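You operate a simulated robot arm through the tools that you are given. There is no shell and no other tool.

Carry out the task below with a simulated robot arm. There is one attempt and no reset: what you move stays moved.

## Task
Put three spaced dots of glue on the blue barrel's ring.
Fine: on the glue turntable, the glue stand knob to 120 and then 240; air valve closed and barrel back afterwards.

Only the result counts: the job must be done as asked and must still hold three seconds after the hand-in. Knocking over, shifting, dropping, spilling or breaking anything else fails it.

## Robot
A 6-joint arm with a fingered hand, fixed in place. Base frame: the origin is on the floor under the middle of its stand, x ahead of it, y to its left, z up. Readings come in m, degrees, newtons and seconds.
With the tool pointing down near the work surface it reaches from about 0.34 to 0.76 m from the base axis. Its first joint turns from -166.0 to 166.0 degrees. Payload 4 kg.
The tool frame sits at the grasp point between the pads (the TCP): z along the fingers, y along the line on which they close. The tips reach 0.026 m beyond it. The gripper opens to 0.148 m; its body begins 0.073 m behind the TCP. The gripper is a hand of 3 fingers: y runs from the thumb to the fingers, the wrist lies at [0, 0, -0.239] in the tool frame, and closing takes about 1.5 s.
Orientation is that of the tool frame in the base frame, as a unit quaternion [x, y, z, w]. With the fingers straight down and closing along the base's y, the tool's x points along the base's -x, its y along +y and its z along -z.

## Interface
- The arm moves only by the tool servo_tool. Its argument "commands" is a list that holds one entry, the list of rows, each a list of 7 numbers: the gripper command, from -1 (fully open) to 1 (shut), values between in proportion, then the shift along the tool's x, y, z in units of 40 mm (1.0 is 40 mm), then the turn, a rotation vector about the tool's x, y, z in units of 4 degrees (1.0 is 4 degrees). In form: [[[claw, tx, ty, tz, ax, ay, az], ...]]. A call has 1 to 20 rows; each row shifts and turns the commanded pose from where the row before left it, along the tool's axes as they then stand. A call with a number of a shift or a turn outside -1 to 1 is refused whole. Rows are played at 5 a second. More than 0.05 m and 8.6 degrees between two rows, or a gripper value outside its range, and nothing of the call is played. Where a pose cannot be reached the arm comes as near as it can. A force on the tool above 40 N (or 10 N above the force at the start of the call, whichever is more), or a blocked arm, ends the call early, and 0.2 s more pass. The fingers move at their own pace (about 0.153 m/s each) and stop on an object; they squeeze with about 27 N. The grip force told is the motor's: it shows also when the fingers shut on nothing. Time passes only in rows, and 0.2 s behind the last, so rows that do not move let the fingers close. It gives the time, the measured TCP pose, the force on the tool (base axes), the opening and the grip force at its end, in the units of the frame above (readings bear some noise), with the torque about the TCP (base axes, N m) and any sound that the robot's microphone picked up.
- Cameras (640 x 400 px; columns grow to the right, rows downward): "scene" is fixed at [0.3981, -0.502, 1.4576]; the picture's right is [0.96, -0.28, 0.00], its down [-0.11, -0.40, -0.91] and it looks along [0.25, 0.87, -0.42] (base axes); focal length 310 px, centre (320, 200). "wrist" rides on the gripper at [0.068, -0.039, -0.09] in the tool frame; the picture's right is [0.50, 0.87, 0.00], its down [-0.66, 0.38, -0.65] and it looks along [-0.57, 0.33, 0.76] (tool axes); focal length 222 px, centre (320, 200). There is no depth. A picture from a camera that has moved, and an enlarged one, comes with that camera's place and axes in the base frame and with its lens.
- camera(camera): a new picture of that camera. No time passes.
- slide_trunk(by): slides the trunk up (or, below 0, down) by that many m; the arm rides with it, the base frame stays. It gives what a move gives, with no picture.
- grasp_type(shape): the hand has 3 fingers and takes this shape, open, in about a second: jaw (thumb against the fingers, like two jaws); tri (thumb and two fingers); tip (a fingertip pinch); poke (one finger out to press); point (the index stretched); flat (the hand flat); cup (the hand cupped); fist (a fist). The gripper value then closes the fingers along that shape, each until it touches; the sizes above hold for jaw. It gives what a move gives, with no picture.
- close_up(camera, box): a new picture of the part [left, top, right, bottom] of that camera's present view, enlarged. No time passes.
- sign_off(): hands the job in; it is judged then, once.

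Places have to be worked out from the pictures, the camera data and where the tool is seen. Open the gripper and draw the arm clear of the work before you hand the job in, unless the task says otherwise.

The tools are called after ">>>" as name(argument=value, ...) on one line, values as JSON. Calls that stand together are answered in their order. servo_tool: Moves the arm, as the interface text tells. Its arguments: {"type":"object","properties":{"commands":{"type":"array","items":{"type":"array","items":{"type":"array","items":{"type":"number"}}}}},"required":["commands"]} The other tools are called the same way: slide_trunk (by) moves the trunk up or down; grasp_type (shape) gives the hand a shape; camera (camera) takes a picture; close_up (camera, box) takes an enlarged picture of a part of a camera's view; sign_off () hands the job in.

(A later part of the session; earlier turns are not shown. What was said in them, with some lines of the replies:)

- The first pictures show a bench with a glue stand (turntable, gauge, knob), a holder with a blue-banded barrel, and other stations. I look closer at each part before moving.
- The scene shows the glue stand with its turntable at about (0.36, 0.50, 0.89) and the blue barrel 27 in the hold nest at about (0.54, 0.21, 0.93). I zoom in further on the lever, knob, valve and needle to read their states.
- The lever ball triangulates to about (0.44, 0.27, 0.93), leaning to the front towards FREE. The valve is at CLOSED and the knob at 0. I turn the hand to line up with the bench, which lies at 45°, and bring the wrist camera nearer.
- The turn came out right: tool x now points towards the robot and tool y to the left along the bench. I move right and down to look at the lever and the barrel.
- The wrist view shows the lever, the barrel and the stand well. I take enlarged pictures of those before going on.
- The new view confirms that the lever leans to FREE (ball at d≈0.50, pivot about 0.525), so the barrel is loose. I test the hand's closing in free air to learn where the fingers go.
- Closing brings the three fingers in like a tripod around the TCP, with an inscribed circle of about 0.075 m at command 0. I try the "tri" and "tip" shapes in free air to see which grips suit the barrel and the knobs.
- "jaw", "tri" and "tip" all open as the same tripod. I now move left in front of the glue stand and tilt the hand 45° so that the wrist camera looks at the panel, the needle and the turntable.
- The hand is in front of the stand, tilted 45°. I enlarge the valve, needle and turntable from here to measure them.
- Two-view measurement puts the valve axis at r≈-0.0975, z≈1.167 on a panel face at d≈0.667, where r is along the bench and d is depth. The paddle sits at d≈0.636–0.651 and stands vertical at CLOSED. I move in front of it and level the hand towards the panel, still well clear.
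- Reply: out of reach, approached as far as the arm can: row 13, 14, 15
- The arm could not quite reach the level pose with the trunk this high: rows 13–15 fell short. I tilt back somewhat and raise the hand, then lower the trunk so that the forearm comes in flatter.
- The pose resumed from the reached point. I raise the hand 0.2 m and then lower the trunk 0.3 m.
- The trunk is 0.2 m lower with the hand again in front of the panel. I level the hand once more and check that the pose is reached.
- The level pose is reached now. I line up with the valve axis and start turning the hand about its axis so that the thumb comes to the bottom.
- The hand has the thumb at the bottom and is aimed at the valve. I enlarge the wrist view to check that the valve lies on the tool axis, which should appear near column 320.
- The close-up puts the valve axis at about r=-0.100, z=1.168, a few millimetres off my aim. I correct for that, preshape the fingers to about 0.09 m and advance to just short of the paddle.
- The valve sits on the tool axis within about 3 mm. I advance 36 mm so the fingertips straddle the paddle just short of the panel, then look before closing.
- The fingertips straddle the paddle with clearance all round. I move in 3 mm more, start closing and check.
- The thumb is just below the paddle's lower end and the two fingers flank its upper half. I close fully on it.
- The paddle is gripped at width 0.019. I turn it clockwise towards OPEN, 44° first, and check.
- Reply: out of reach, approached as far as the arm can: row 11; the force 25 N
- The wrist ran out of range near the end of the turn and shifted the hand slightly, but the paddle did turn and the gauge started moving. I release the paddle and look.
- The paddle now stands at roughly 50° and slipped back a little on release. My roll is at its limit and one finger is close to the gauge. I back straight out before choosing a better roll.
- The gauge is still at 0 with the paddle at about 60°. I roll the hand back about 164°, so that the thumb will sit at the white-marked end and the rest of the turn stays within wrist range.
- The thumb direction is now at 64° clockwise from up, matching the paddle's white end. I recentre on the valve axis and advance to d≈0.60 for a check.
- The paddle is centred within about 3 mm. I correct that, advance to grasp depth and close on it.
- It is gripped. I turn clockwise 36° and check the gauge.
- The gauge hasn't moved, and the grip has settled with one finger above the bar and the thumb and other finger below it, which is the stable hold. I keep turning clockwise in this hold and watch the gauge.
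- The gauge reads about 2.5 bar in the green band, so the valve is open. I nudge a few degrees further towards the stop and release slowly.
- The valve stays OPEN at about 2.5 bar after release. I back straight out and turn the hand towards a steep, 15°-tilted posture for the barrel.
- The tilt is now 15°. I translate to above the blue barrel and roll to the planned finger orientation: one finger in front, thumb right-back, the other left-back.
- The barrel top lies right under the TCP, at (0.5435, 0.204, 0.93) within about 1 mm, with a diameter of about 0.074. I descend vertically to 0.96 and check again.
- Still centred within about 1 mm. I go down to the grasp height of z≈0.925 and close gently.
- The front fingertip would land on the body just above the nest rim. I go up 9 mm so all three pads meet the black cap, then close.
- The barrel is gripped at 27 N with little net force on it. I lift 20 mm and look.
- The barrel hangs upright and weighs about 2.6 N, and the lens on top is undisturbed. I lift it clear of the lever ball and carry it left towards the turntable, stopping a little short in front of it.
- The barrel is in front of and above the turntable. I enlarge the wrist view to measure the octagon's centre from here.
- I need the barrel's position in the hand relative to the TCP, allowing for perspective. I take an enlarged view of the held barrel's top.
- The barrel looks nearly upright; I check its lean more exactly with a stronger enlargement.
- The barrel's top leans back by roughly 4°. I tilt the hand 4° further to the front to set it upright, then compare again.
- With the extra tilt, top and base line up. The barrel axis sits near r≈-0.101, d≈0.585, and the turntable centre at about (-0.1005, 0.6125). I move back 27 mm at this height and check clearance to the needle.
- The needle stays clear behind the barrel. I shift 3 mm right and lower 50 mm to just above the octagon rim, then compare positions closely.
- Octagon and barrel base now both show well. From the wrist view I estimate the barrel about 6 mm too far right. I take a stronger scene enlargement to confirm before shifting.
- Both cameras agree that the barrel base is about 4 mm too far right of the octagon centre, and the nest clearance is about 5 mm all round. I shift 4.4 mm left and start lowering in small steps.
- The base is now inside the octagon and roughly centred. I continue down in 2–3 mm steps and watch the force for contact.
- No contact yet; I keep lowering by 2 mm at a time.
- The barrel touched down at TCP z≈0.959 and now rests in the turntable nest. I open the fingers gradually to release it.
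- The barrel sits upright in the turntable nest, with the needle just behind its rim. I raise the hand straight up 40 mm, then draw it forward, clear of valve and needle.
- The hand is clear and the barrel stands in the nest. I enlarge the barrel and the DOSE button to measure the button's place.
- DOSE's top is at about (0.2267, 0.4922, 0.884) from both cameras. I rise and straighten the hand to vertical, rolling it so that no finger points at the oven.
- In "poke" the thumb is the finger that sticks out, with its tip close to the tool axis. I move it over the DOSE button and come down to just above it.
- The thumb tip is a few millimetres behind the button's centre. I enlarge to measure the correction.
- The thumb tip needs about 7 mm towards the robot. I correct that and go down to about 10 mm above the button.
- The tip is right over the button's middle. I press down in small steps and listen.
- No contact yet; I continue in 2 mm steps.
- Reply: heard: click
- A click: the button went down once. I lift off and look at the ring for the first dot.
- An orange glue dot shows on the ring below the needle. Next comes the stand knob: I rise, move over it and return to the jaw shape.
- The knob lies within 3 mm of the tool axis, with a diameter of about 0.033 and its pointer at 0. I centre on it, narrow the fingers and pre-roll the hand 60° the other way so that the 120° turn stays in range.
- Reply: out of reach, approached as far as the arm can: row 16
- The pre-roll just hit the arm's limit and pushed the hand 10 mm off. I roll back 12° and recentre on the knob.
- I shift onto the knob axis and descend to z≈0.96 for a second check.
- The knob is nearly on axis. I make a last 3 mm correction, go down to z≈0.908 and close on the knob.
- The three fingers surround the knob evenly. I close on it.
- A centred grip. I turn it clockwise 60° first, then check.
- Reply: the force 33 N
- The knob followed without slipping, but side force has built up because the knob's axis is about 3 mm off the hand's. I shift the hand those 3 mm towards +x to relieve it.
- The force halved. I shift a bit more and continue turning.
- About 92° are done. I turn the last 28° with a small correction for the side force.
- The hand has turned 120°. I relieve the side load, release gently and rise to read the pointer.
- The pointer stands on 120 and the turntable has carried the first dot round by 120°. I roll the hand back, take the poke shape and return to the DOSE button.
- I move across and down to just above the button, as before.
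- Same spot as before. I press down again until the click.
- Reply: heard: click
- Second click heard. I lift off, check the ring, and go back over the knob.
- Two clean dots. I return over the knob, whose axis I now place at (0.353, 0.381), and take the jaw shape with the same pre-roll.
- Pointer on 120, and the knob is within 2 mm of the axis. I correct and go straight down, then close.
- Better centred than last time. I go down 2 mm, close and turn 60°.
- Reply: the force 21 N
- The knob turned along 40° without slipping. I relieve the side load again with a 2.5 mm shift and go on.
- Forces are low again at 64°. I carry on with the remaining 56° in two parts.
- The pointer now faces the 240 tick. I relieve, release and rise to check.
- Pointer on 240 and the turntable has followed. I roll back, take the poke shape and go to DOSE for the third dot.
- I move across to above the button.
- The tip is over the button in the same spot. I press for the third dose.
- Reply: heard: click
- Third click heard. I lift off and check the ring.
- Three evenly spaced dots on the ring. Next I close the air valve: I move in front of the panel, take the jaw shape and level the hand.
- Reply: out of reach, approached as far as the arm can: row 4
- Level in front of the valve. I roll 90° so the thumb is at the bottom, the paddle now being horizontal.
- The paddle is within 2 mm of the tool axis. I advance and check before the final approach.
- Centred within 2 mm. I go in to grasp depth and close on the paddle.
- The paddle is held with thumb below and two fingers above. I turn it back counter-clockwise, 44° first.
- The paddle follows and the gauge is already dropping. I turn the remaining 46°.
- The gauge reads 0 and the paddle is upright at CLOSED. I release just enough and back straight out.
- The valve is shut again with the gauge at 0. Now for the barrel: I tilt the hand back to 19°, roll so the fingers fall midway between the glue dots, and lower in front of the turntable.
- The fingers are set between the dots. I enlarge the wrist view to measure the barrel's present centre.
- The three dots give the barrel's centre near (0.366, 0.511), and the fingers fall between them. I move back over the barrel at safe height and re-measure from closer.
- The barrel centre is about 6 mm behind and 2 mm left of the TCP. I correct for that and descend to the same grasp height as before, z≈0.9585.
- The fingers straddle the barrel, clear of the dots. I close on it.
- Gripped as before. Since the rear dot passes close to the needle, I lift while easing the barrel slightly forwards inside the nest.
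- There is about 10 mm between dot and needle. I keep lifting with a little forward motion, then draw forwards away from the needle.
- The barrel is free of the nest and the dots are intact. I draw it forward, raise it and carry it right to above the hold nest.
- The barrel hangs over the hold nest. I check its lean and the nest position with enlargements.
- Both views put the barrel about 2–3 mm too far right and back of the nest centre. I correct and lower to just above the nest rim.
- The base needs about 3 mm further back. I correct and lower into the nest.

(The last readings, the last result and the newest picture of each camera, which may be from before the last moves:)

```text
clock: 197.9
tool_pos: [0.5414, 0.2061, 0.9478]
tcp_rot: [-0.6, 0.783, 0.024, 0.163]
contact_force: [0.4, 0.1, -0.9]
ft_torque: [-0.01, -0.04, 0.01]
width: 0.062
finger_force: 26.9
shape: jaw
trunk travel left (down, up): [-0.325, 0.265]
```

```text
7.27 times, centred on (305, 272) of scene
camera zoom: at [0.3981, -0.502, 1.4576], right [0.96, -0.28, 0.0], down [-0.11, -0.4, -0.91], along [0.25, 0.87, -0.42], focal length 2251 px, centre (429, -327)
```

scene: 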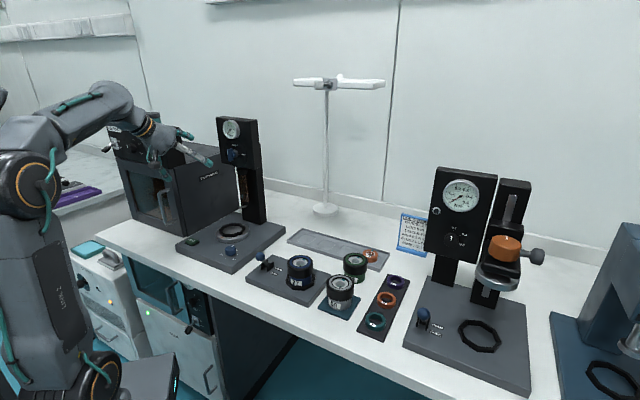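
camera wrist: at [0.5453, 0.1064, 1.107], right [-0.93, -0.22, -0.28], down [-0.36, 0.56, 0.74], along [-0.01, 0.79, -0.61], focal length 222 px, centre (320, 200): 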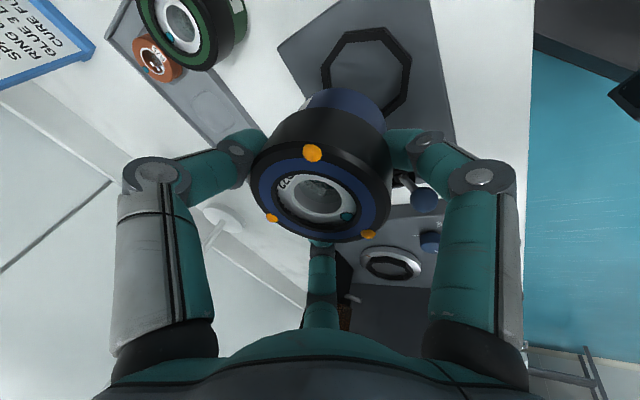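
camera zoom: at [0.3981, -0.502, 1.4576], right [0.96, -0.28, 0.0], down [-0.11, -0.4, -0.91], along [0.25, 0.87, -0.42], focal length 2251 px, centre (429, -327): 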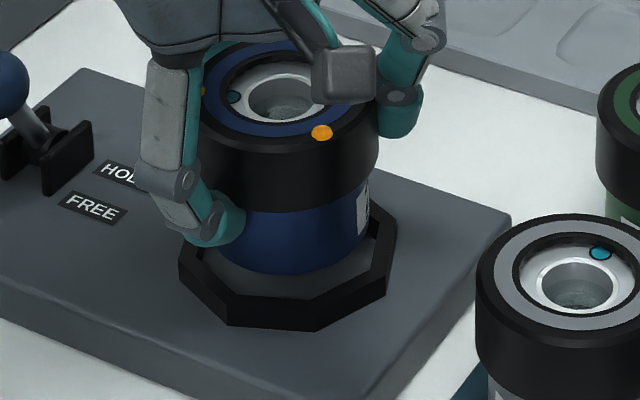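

The base is entering the nest well centred (about 1–2 mm). I lower in small steps until contact.

>>> servo_tool(commands=[[[1, 0.0209, 0.0121, 0.071, 0, 0, 0], [1, 0.0209, 0.0121, 0.071, 0, 0, 0], [1, 0, 0, 0, 0, 0, 0]]])

>>> servo_tool(commands=[[[1, 0.014, 0.0081, 0.0473, 0, 0, 0], [1, 0.014, 0.0081, 0.0473, 0, 0, 0], [1, 0, 0, 0, 0, 0, 0]]])

```text
clock: 198.7
tool_pos: [0.5416, 0.2078, 0.9426]
tcp_rot: [-0.6, 0.783, 0.024, 0.162]
contact_force: [0.5, 0.5, -1.7]
ft_torque: [0.01, 0.05, 0.01]
width: 0.0622
finger_force: 26.6
shape: jaw
trunk travel left (down, up): [-0.325, 0.265]
```

```text
clock: 199.5
tool_pos: [0.5411, 0.2068, 0.9373]
tcp_rot: [-0.6, 0.783, 0.023, 0.164]
contact_force: [0.7, -0.6, -1.4]
ft_torque: [-0.04, 0.04, -0.02]
width: 0.0618
finger_force: 26.9
shape: jaw
trunk travel left (down, up): [-0.325, 0.265]
```

No contact yet. I continue down 2 mm at a time.

>>> servo_tool(commands=[[[1, 0.014, 0.0081, 0.0473, 0, 0, 0], [1, 0, 0, 0, 0, 0, 0]]])

>>> servo_tool(commands=[[[1, 0.0105, 0.006, 0.0355, 0, 0, 0], [1, 0, 0, 0, 0, 0, 0]]])

>>> close_up(camera="scene", box=[275, 235, 335, 290])

```text
clock: 200.1
tool_pos: [0.5421, 0.2077, 0.9356]
tcp_rot: [-0.6, 0.783, 0.022, 0.164]
contact_force: [-0.2, 0.1, -0.7]
ft_torque: [0.02, -0.01, 0.0]
width: 0.0622
finger_force: 26.9
shape: jaw
trunk travel left (down, up): [-0.325, 0.265]
```

```text
clock: 200.7
tool_pos: [0.5414, 0.2076, 0.9347]
tcp_rot: [-0.6, 0.783, 0.023, 0.164]
contact_force: [-0.1, -0.1, -0.8]
ft_torque: [0.01, 0.0, 0.02]
width: 0.0619
finger_force: 27.1
shape: jaw
trunk travel left (down, up): [-0.325, 0.265]
```

```text
7.27 times, centred on (305, 262) of scene
camera zoom: at [0.3981, -0.502, 1.4576], right [0.96, -0.28, 0.0], down [-0.11, -0.4, -0.91], along [0.25, 0.87, -0.42], focal length 2251 px, centre (429, -254)
```

zoom: 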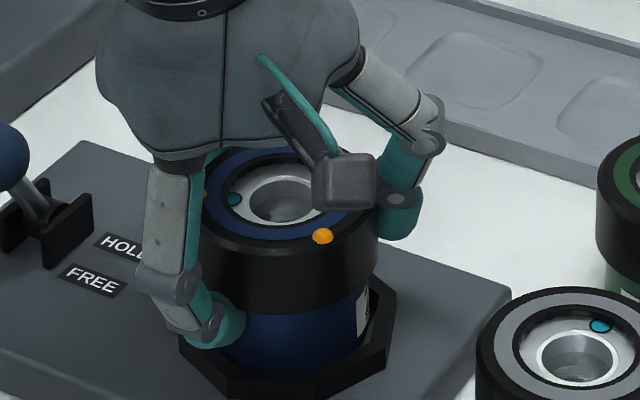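

Still no clear contact. I go down another 1.5 mm at a time.

>>> servo_tool(commands=[[[1, 0.0105, 0.006, 0.0355, 0, 0, 0], [1, 0, 0, 0, 0, 0, 0]]])

>>> servo_tool(commands=[[[1, 0.0105, 0.006, 0.0355, 0, 0, 0], [1, 0, 0, 0, 0, 0, 0]]])

```text
clock: 201.3
tool_pos: [0.5421, 0.2078, 0.9321]
tcp_rot: [-0.6, 0.783, 0.024, 0.164]
contact_force: [0.4, 0.3, -0.7]
ft_torque: [0.02, -0.03, -0.01]
width: 0.0621
finger_force: 27.0
shape: jaw
trunk travel left (down, up): [-0.325, 0.265]
```

```text
clock: 201.9
tool_pos: [0.5424, 0.2063, 0.9318]
tcp_rot: [-0.6, 0.783, 0.024, 0.164]
contact_force: [0.6, 0.5, 1.3]
ft_torque: [-0.07, 0.03, 0.03]
width: 0.0618
finger_force: 26.9
shape: jaw
trunk travel left (down, up): [-0.325, 0.265]
```

Contact begins at z≈0.932. I press 1 mm further and release gradually.

>>> servo_tool(commands=[[[1, 0.007, 0.004, 0.0237, 0, 0, 0], [1, 0, 0, 0, 0, 0, 0]]])

>>> servo_tool(commands=[[[0.3, -0.007, -0.004, -0.0237, 0, 0, 0], [0.15, 0, 0, 0, 0, 0, 0], [0.05, 0, 0, 0, 0, 0, 0], [-0.05, 0, 0, 0, 0, 0, 0], [-0.2, 0, 0, 0, 0, 0, 0], [-0.35, 0, 0, 0, 0, 0, 0], [-0.4, 0, 0, 0, 0, 0, 0]]])

>>> camera(camera="wrist")

>>> close_up(camera="scene", box=[275, 235, 335, 290])

```text
clock: 202.5
tool_pos: [0.5417, 0.2069, 0.9309]
tcp_rot: [-0.6, 0.783, 0.022, 0.164]
contact_force: [2.9, 0.7, 5.8]
ft_torque: [-0.15, 0.0, 0.02]
width: 0.062
finger_force: 26.7
shape: jaw
trunk travel left (down, up): [-0.325, 0.265]
```

```text
clock: 204.1
tool_pos: [0.5417, 0.2075, 0.9332]
tcp_rot: [-0.6, 0.783, 0.023, 0.164]
contact_force: [0.7, 0.4, -0.1]
ft_torque: [-0.03, 0.01, 0.01]
width: 0.1033
finger_force: 0.0
shape: jaw
trunk travel left (down, up): [-0.325, 0.265]
```

```text
taken
camera wrist: at [0.5424, 0.1113, 1.0048], right [-0.93, -0.22, -0.28], down [-0.36, 0.56, 0.74], along [-0.01, 0.79, -0.61], focal length 222 px, centre (320, 200)
```

wrist: 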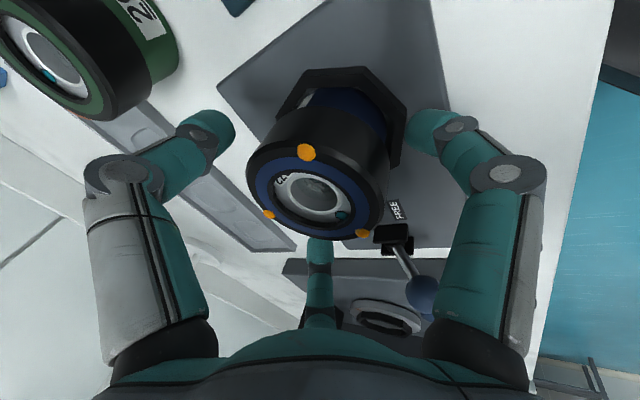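

```text
7.27 times, centred on (305, 262) of scene
camera zoom: at [0.3981, -0.502, 1.4576], right [0.96, -0.28, 0.0], down [-0.11, -0.4, -0.91], along [0.25, 0.87, -0.42], focal length 2251 px, centre (429, -254)
```

zoom: 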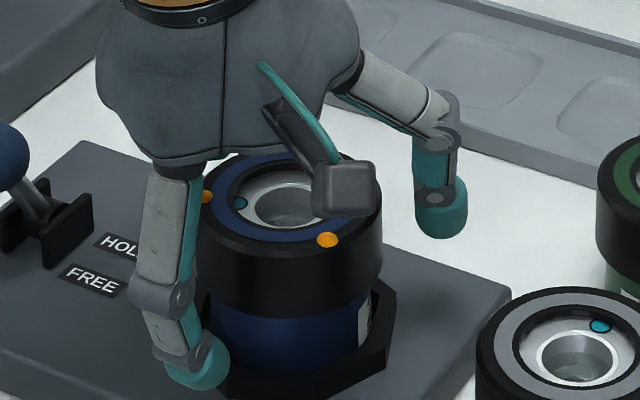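

The barrel is seated and released, all three dots intact. I raise the hand straight up and draw back.

>>> servo_tool(commands=[[[-0.4, -0.1395, -0.0806, -0.4733, 0, 0, 0], [-0.4, -0.1395, -0.0806, -0.4733, 0, 0, 0], [-0.4, -0.2791, -0.1611, -0.9466, 0, 0, 0], [-0.4, -0.2791, -0.1611, -0.9466, 0, 0, 0], [-0.4, 0, 0, 0, 0, 0, 0]]])

>>> camera(camera="wrist")

>>> close_up(camera="scene", box=[255, 225, 345, 300])

```text
clock: 205.3
tool_pos: [0.5409, 0.2071, 1.0521]
tcp_rot: [-0.6, 0.783, 0.023, 0.163]
contact_force: [0.3, -0.4, 0.7]
ft_torque: [0.03, 0.04, 0.03]
width: 0.1031
finger_force: 0.0
shape: jaw
trunk travel left (down, up): [-0.325, 0.265]
```

```text
taken
camera wrist: at [0.5417, 0.1113, 1.1251], right [-0.93, -0.22, -0.28], down [-0.36, 0.56, 0.74], along [-0.01, 0.79, -0.61], focal length 222 px, centre (320, 200)
```

wrist: 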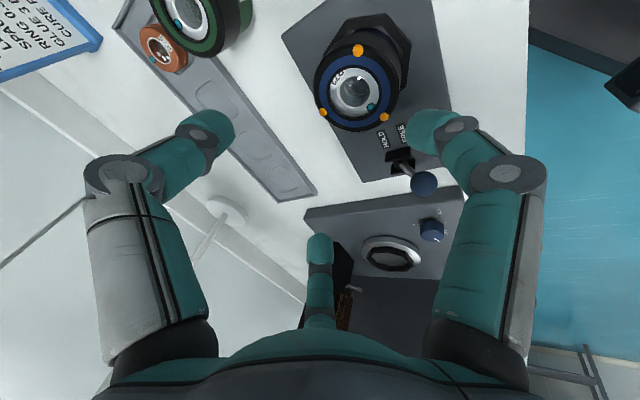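

```text
5.33 times, centred on (300, 262) of scene
camera zoom: at [0.3981, -0.502, 1.4576], right [0.96, -0.28, 0.0], down [-0.11, -0.4, -0.91], along [0.25, 0.87, -0.42], focal length 1651 px, centre (427, -133)
```

zoom: 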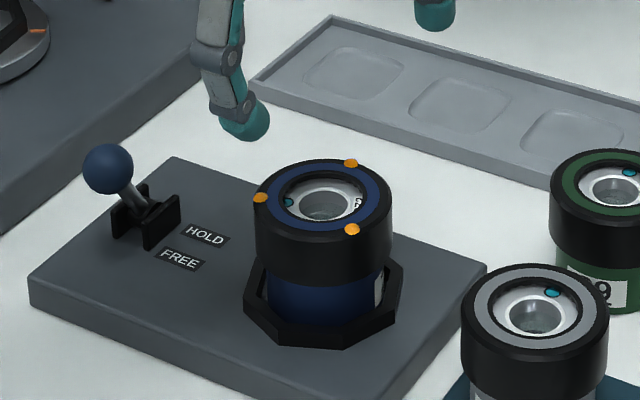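

The barrel stands upright in its nest with three spaced dots. I raise and withdraw the arm, open the hand and take final views of everything.

>>> servo_tool(commands=[[[-1, -0.2791, -0.1611, -0.9466, 0, 0, 0], [-1, -0.2791, -0.1611, -0.9466, 0, 0, 0], [-1, -0.2791, -0.1611, -0.9466, 0, 0, 0], [-1, 0.683, 0.393, -0.269, 0, 0, 0], [-1, 0.683, 0.393, -0.269, 0, 0, 0], [-1, 0.683, 0.393, -0.269, 0, 0, 0], [-1, 0.683, 0.393, -0.269, 0, 0, 0], [-1, 0, 0, 0, 0, 0, 0]]])

>>> camera(camera="scene")

>>> close_up(camera="scene", box=[200, 105, 270, 165])

>>> close_up(camera="scene", box=[170, 190, 350, 310])

>>> close_up(camera="scene", box=[285, 245, 325, 290])

```text
clock: 207.1
tool_pos: [0.4121, 0.1677, 1.1305]
tcp_rot: [-0.598, 0.784, 0.021, 0.164]
contact_force: [-0.3, 0.3, -0.8]
ft_torque: [-0.02, -0.03, 0.0]
width: 0.1478
finger_force: 0.1
shape: jaw
out of reach, approached as far as the arm can: row 2, 3, 4, 5, 6, 7
trunk travel left (down, up): [-0.325, 0.265]
```

```text
taken
```

scene: 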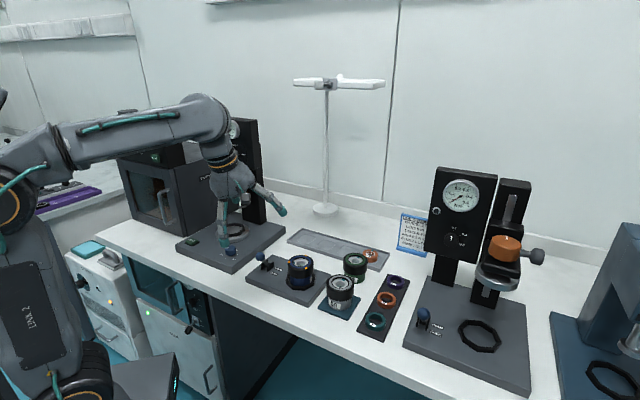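

```text
6.67 times, centred on (235, 135) of scene
camera zoom: at [0.3981, -0.502, 1.4576], right [0.96, -0.28, 0.0], down [-0.11, -0.4, -0.91], along [0.25, 0.87, -0.42], focal length 2063 px, centre (887, 633)
```

zoom: 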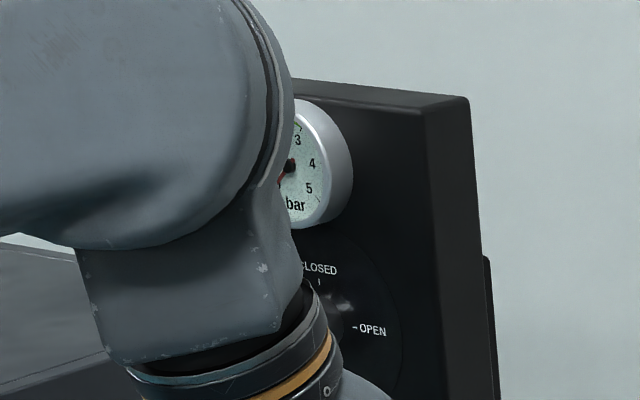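

```text
3.33 times, centred on (260, 250) of scene
camera zoom: at [0.3981, -0.502, 1.4576], right [0.96, -0.28, 0.0], down [-0.11, -0.4, -0.91], along [0.25, 0.87, -0.42], focal length 1032 px, centre (520, 33)
```

zoom: 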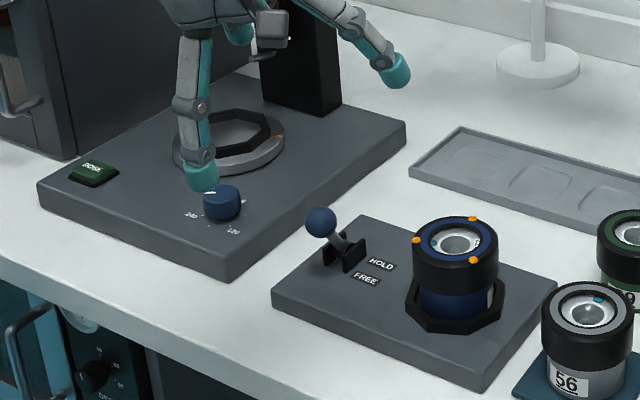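

```text
8.89 times, centred on (305, 268) of scene
camera zoom: at [0.3981, -0.502, 1.4576], right [0.96, -0.28, 0.0], down [-0.11, -0.4, -0.91], along [0.25, 0.87, -0.42], focal length 2751 px, centre (453, -400)
```

zoom: 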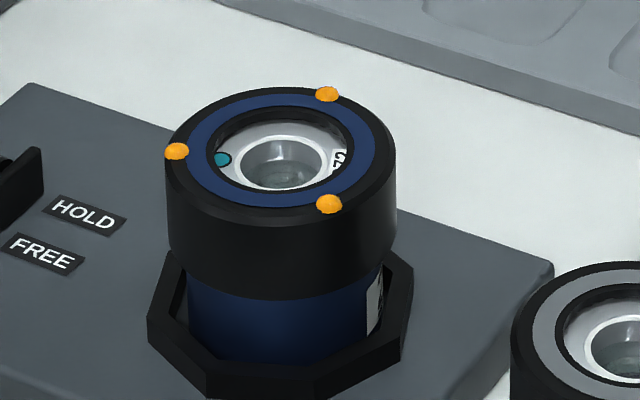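

The barrel, the dots and the lever look right. I slide the trunk back up to its starting height to clear the work area, then check the valve once more.

>>> slide_trunk(by=0.2)

>>> camera(camera="scene")

>>> close_up(camera="scene", box=[200, 105, 270, 165])

>>> close_up(camera="scene", box=[170, 190, 350, 310])

```text
clock: 209.2
tool_pos: [0.4116, 0.1683, 1.3303]
tcp_rot: [-0.598, 0.784, 0.021, 0.164]
contact_force: [-0.4, 0.1, 0.1]
ft_torque: [-0.01, 0.02, 0.01]
width: 0.1479
finger_force: 0.1
shape: jaw
trunk travel left (down, up): [-0.525, 0.065]
```

```text
taken
```

scene: 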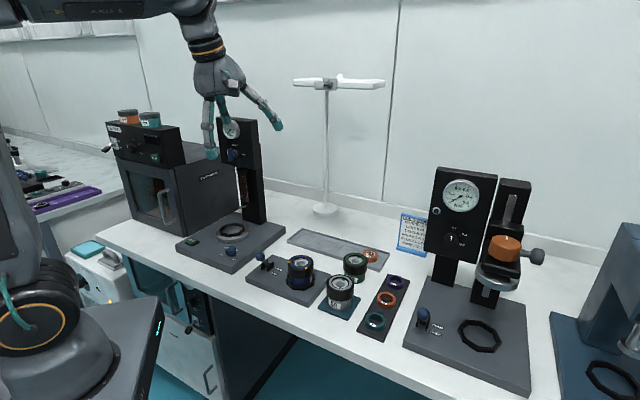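

```text
6.67 times, centred on (235, 135) of scene
camera zoom: at [0.3981, -0.502, 1.4576], right [0.96, -0.28, 0.0], down [-0.11, -0.4, -0.91], along [0.25, 0.87, -0.42], focal length 2063 px, centre (887, 633)
```

zoom: 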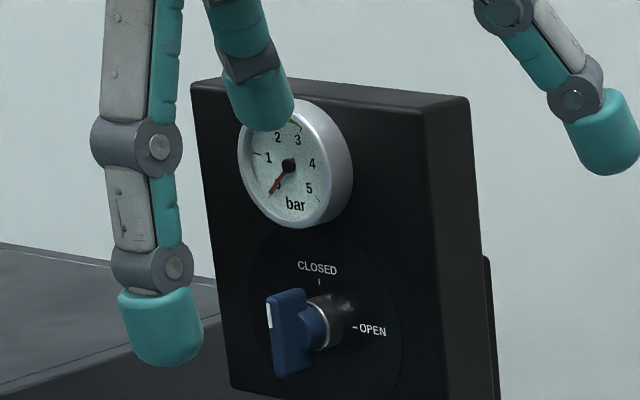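

```text
3.33 times, centred on (260, 250) of scene
camera zoom: at [0.3981, -0.502, 1.4576], right [0.96, -0.28, 0.0], down [-0.11, -0.4, -0.91], along [0.25, 0.87, -0.42], focal length 1032 px, centre (520, 33)
```

zoom: 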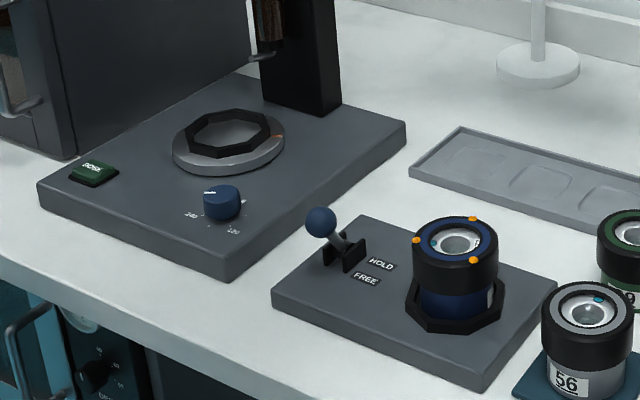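

Final check:
- The valve is at CLOSED with the gauge at 0.
- The knob is at 240.
- The blue barrel is upright in its hold nest with three evenly spaced dots.
- The lever and the other parts are where they were.
- The hand is open and clear.

I hand the job in.

>>> sign_off()

```text
The job is handed in.
```

The blue barrel's ring now has three evenly spaced dots of glue, and the barrel is back in its hold nest. The job is handed in; I haven't seen a verdict.

- **Dots:** I pressed DOSE once each with the glue stand knob at 0, 120 and 240. Each press gave one click and the camera showed three dots about 120° apart, still intact after the barrel was moved back.
- **Air valve:** It is closed, with the paddle upright at CLOSED and the gauge at 0.
- **Barrel:** It stands upright in the hold nest, but its label is turned about 240° from where it started, because the turntable rotated it and I did not turn it back.
- **Knob and lever:** I left the knob at 240. The hold lever was already at FREE, so I did not touch it.

Nothing else on the bench looked moved in the final camera views. The hand is open and clear, with the trunk back at its starting height.
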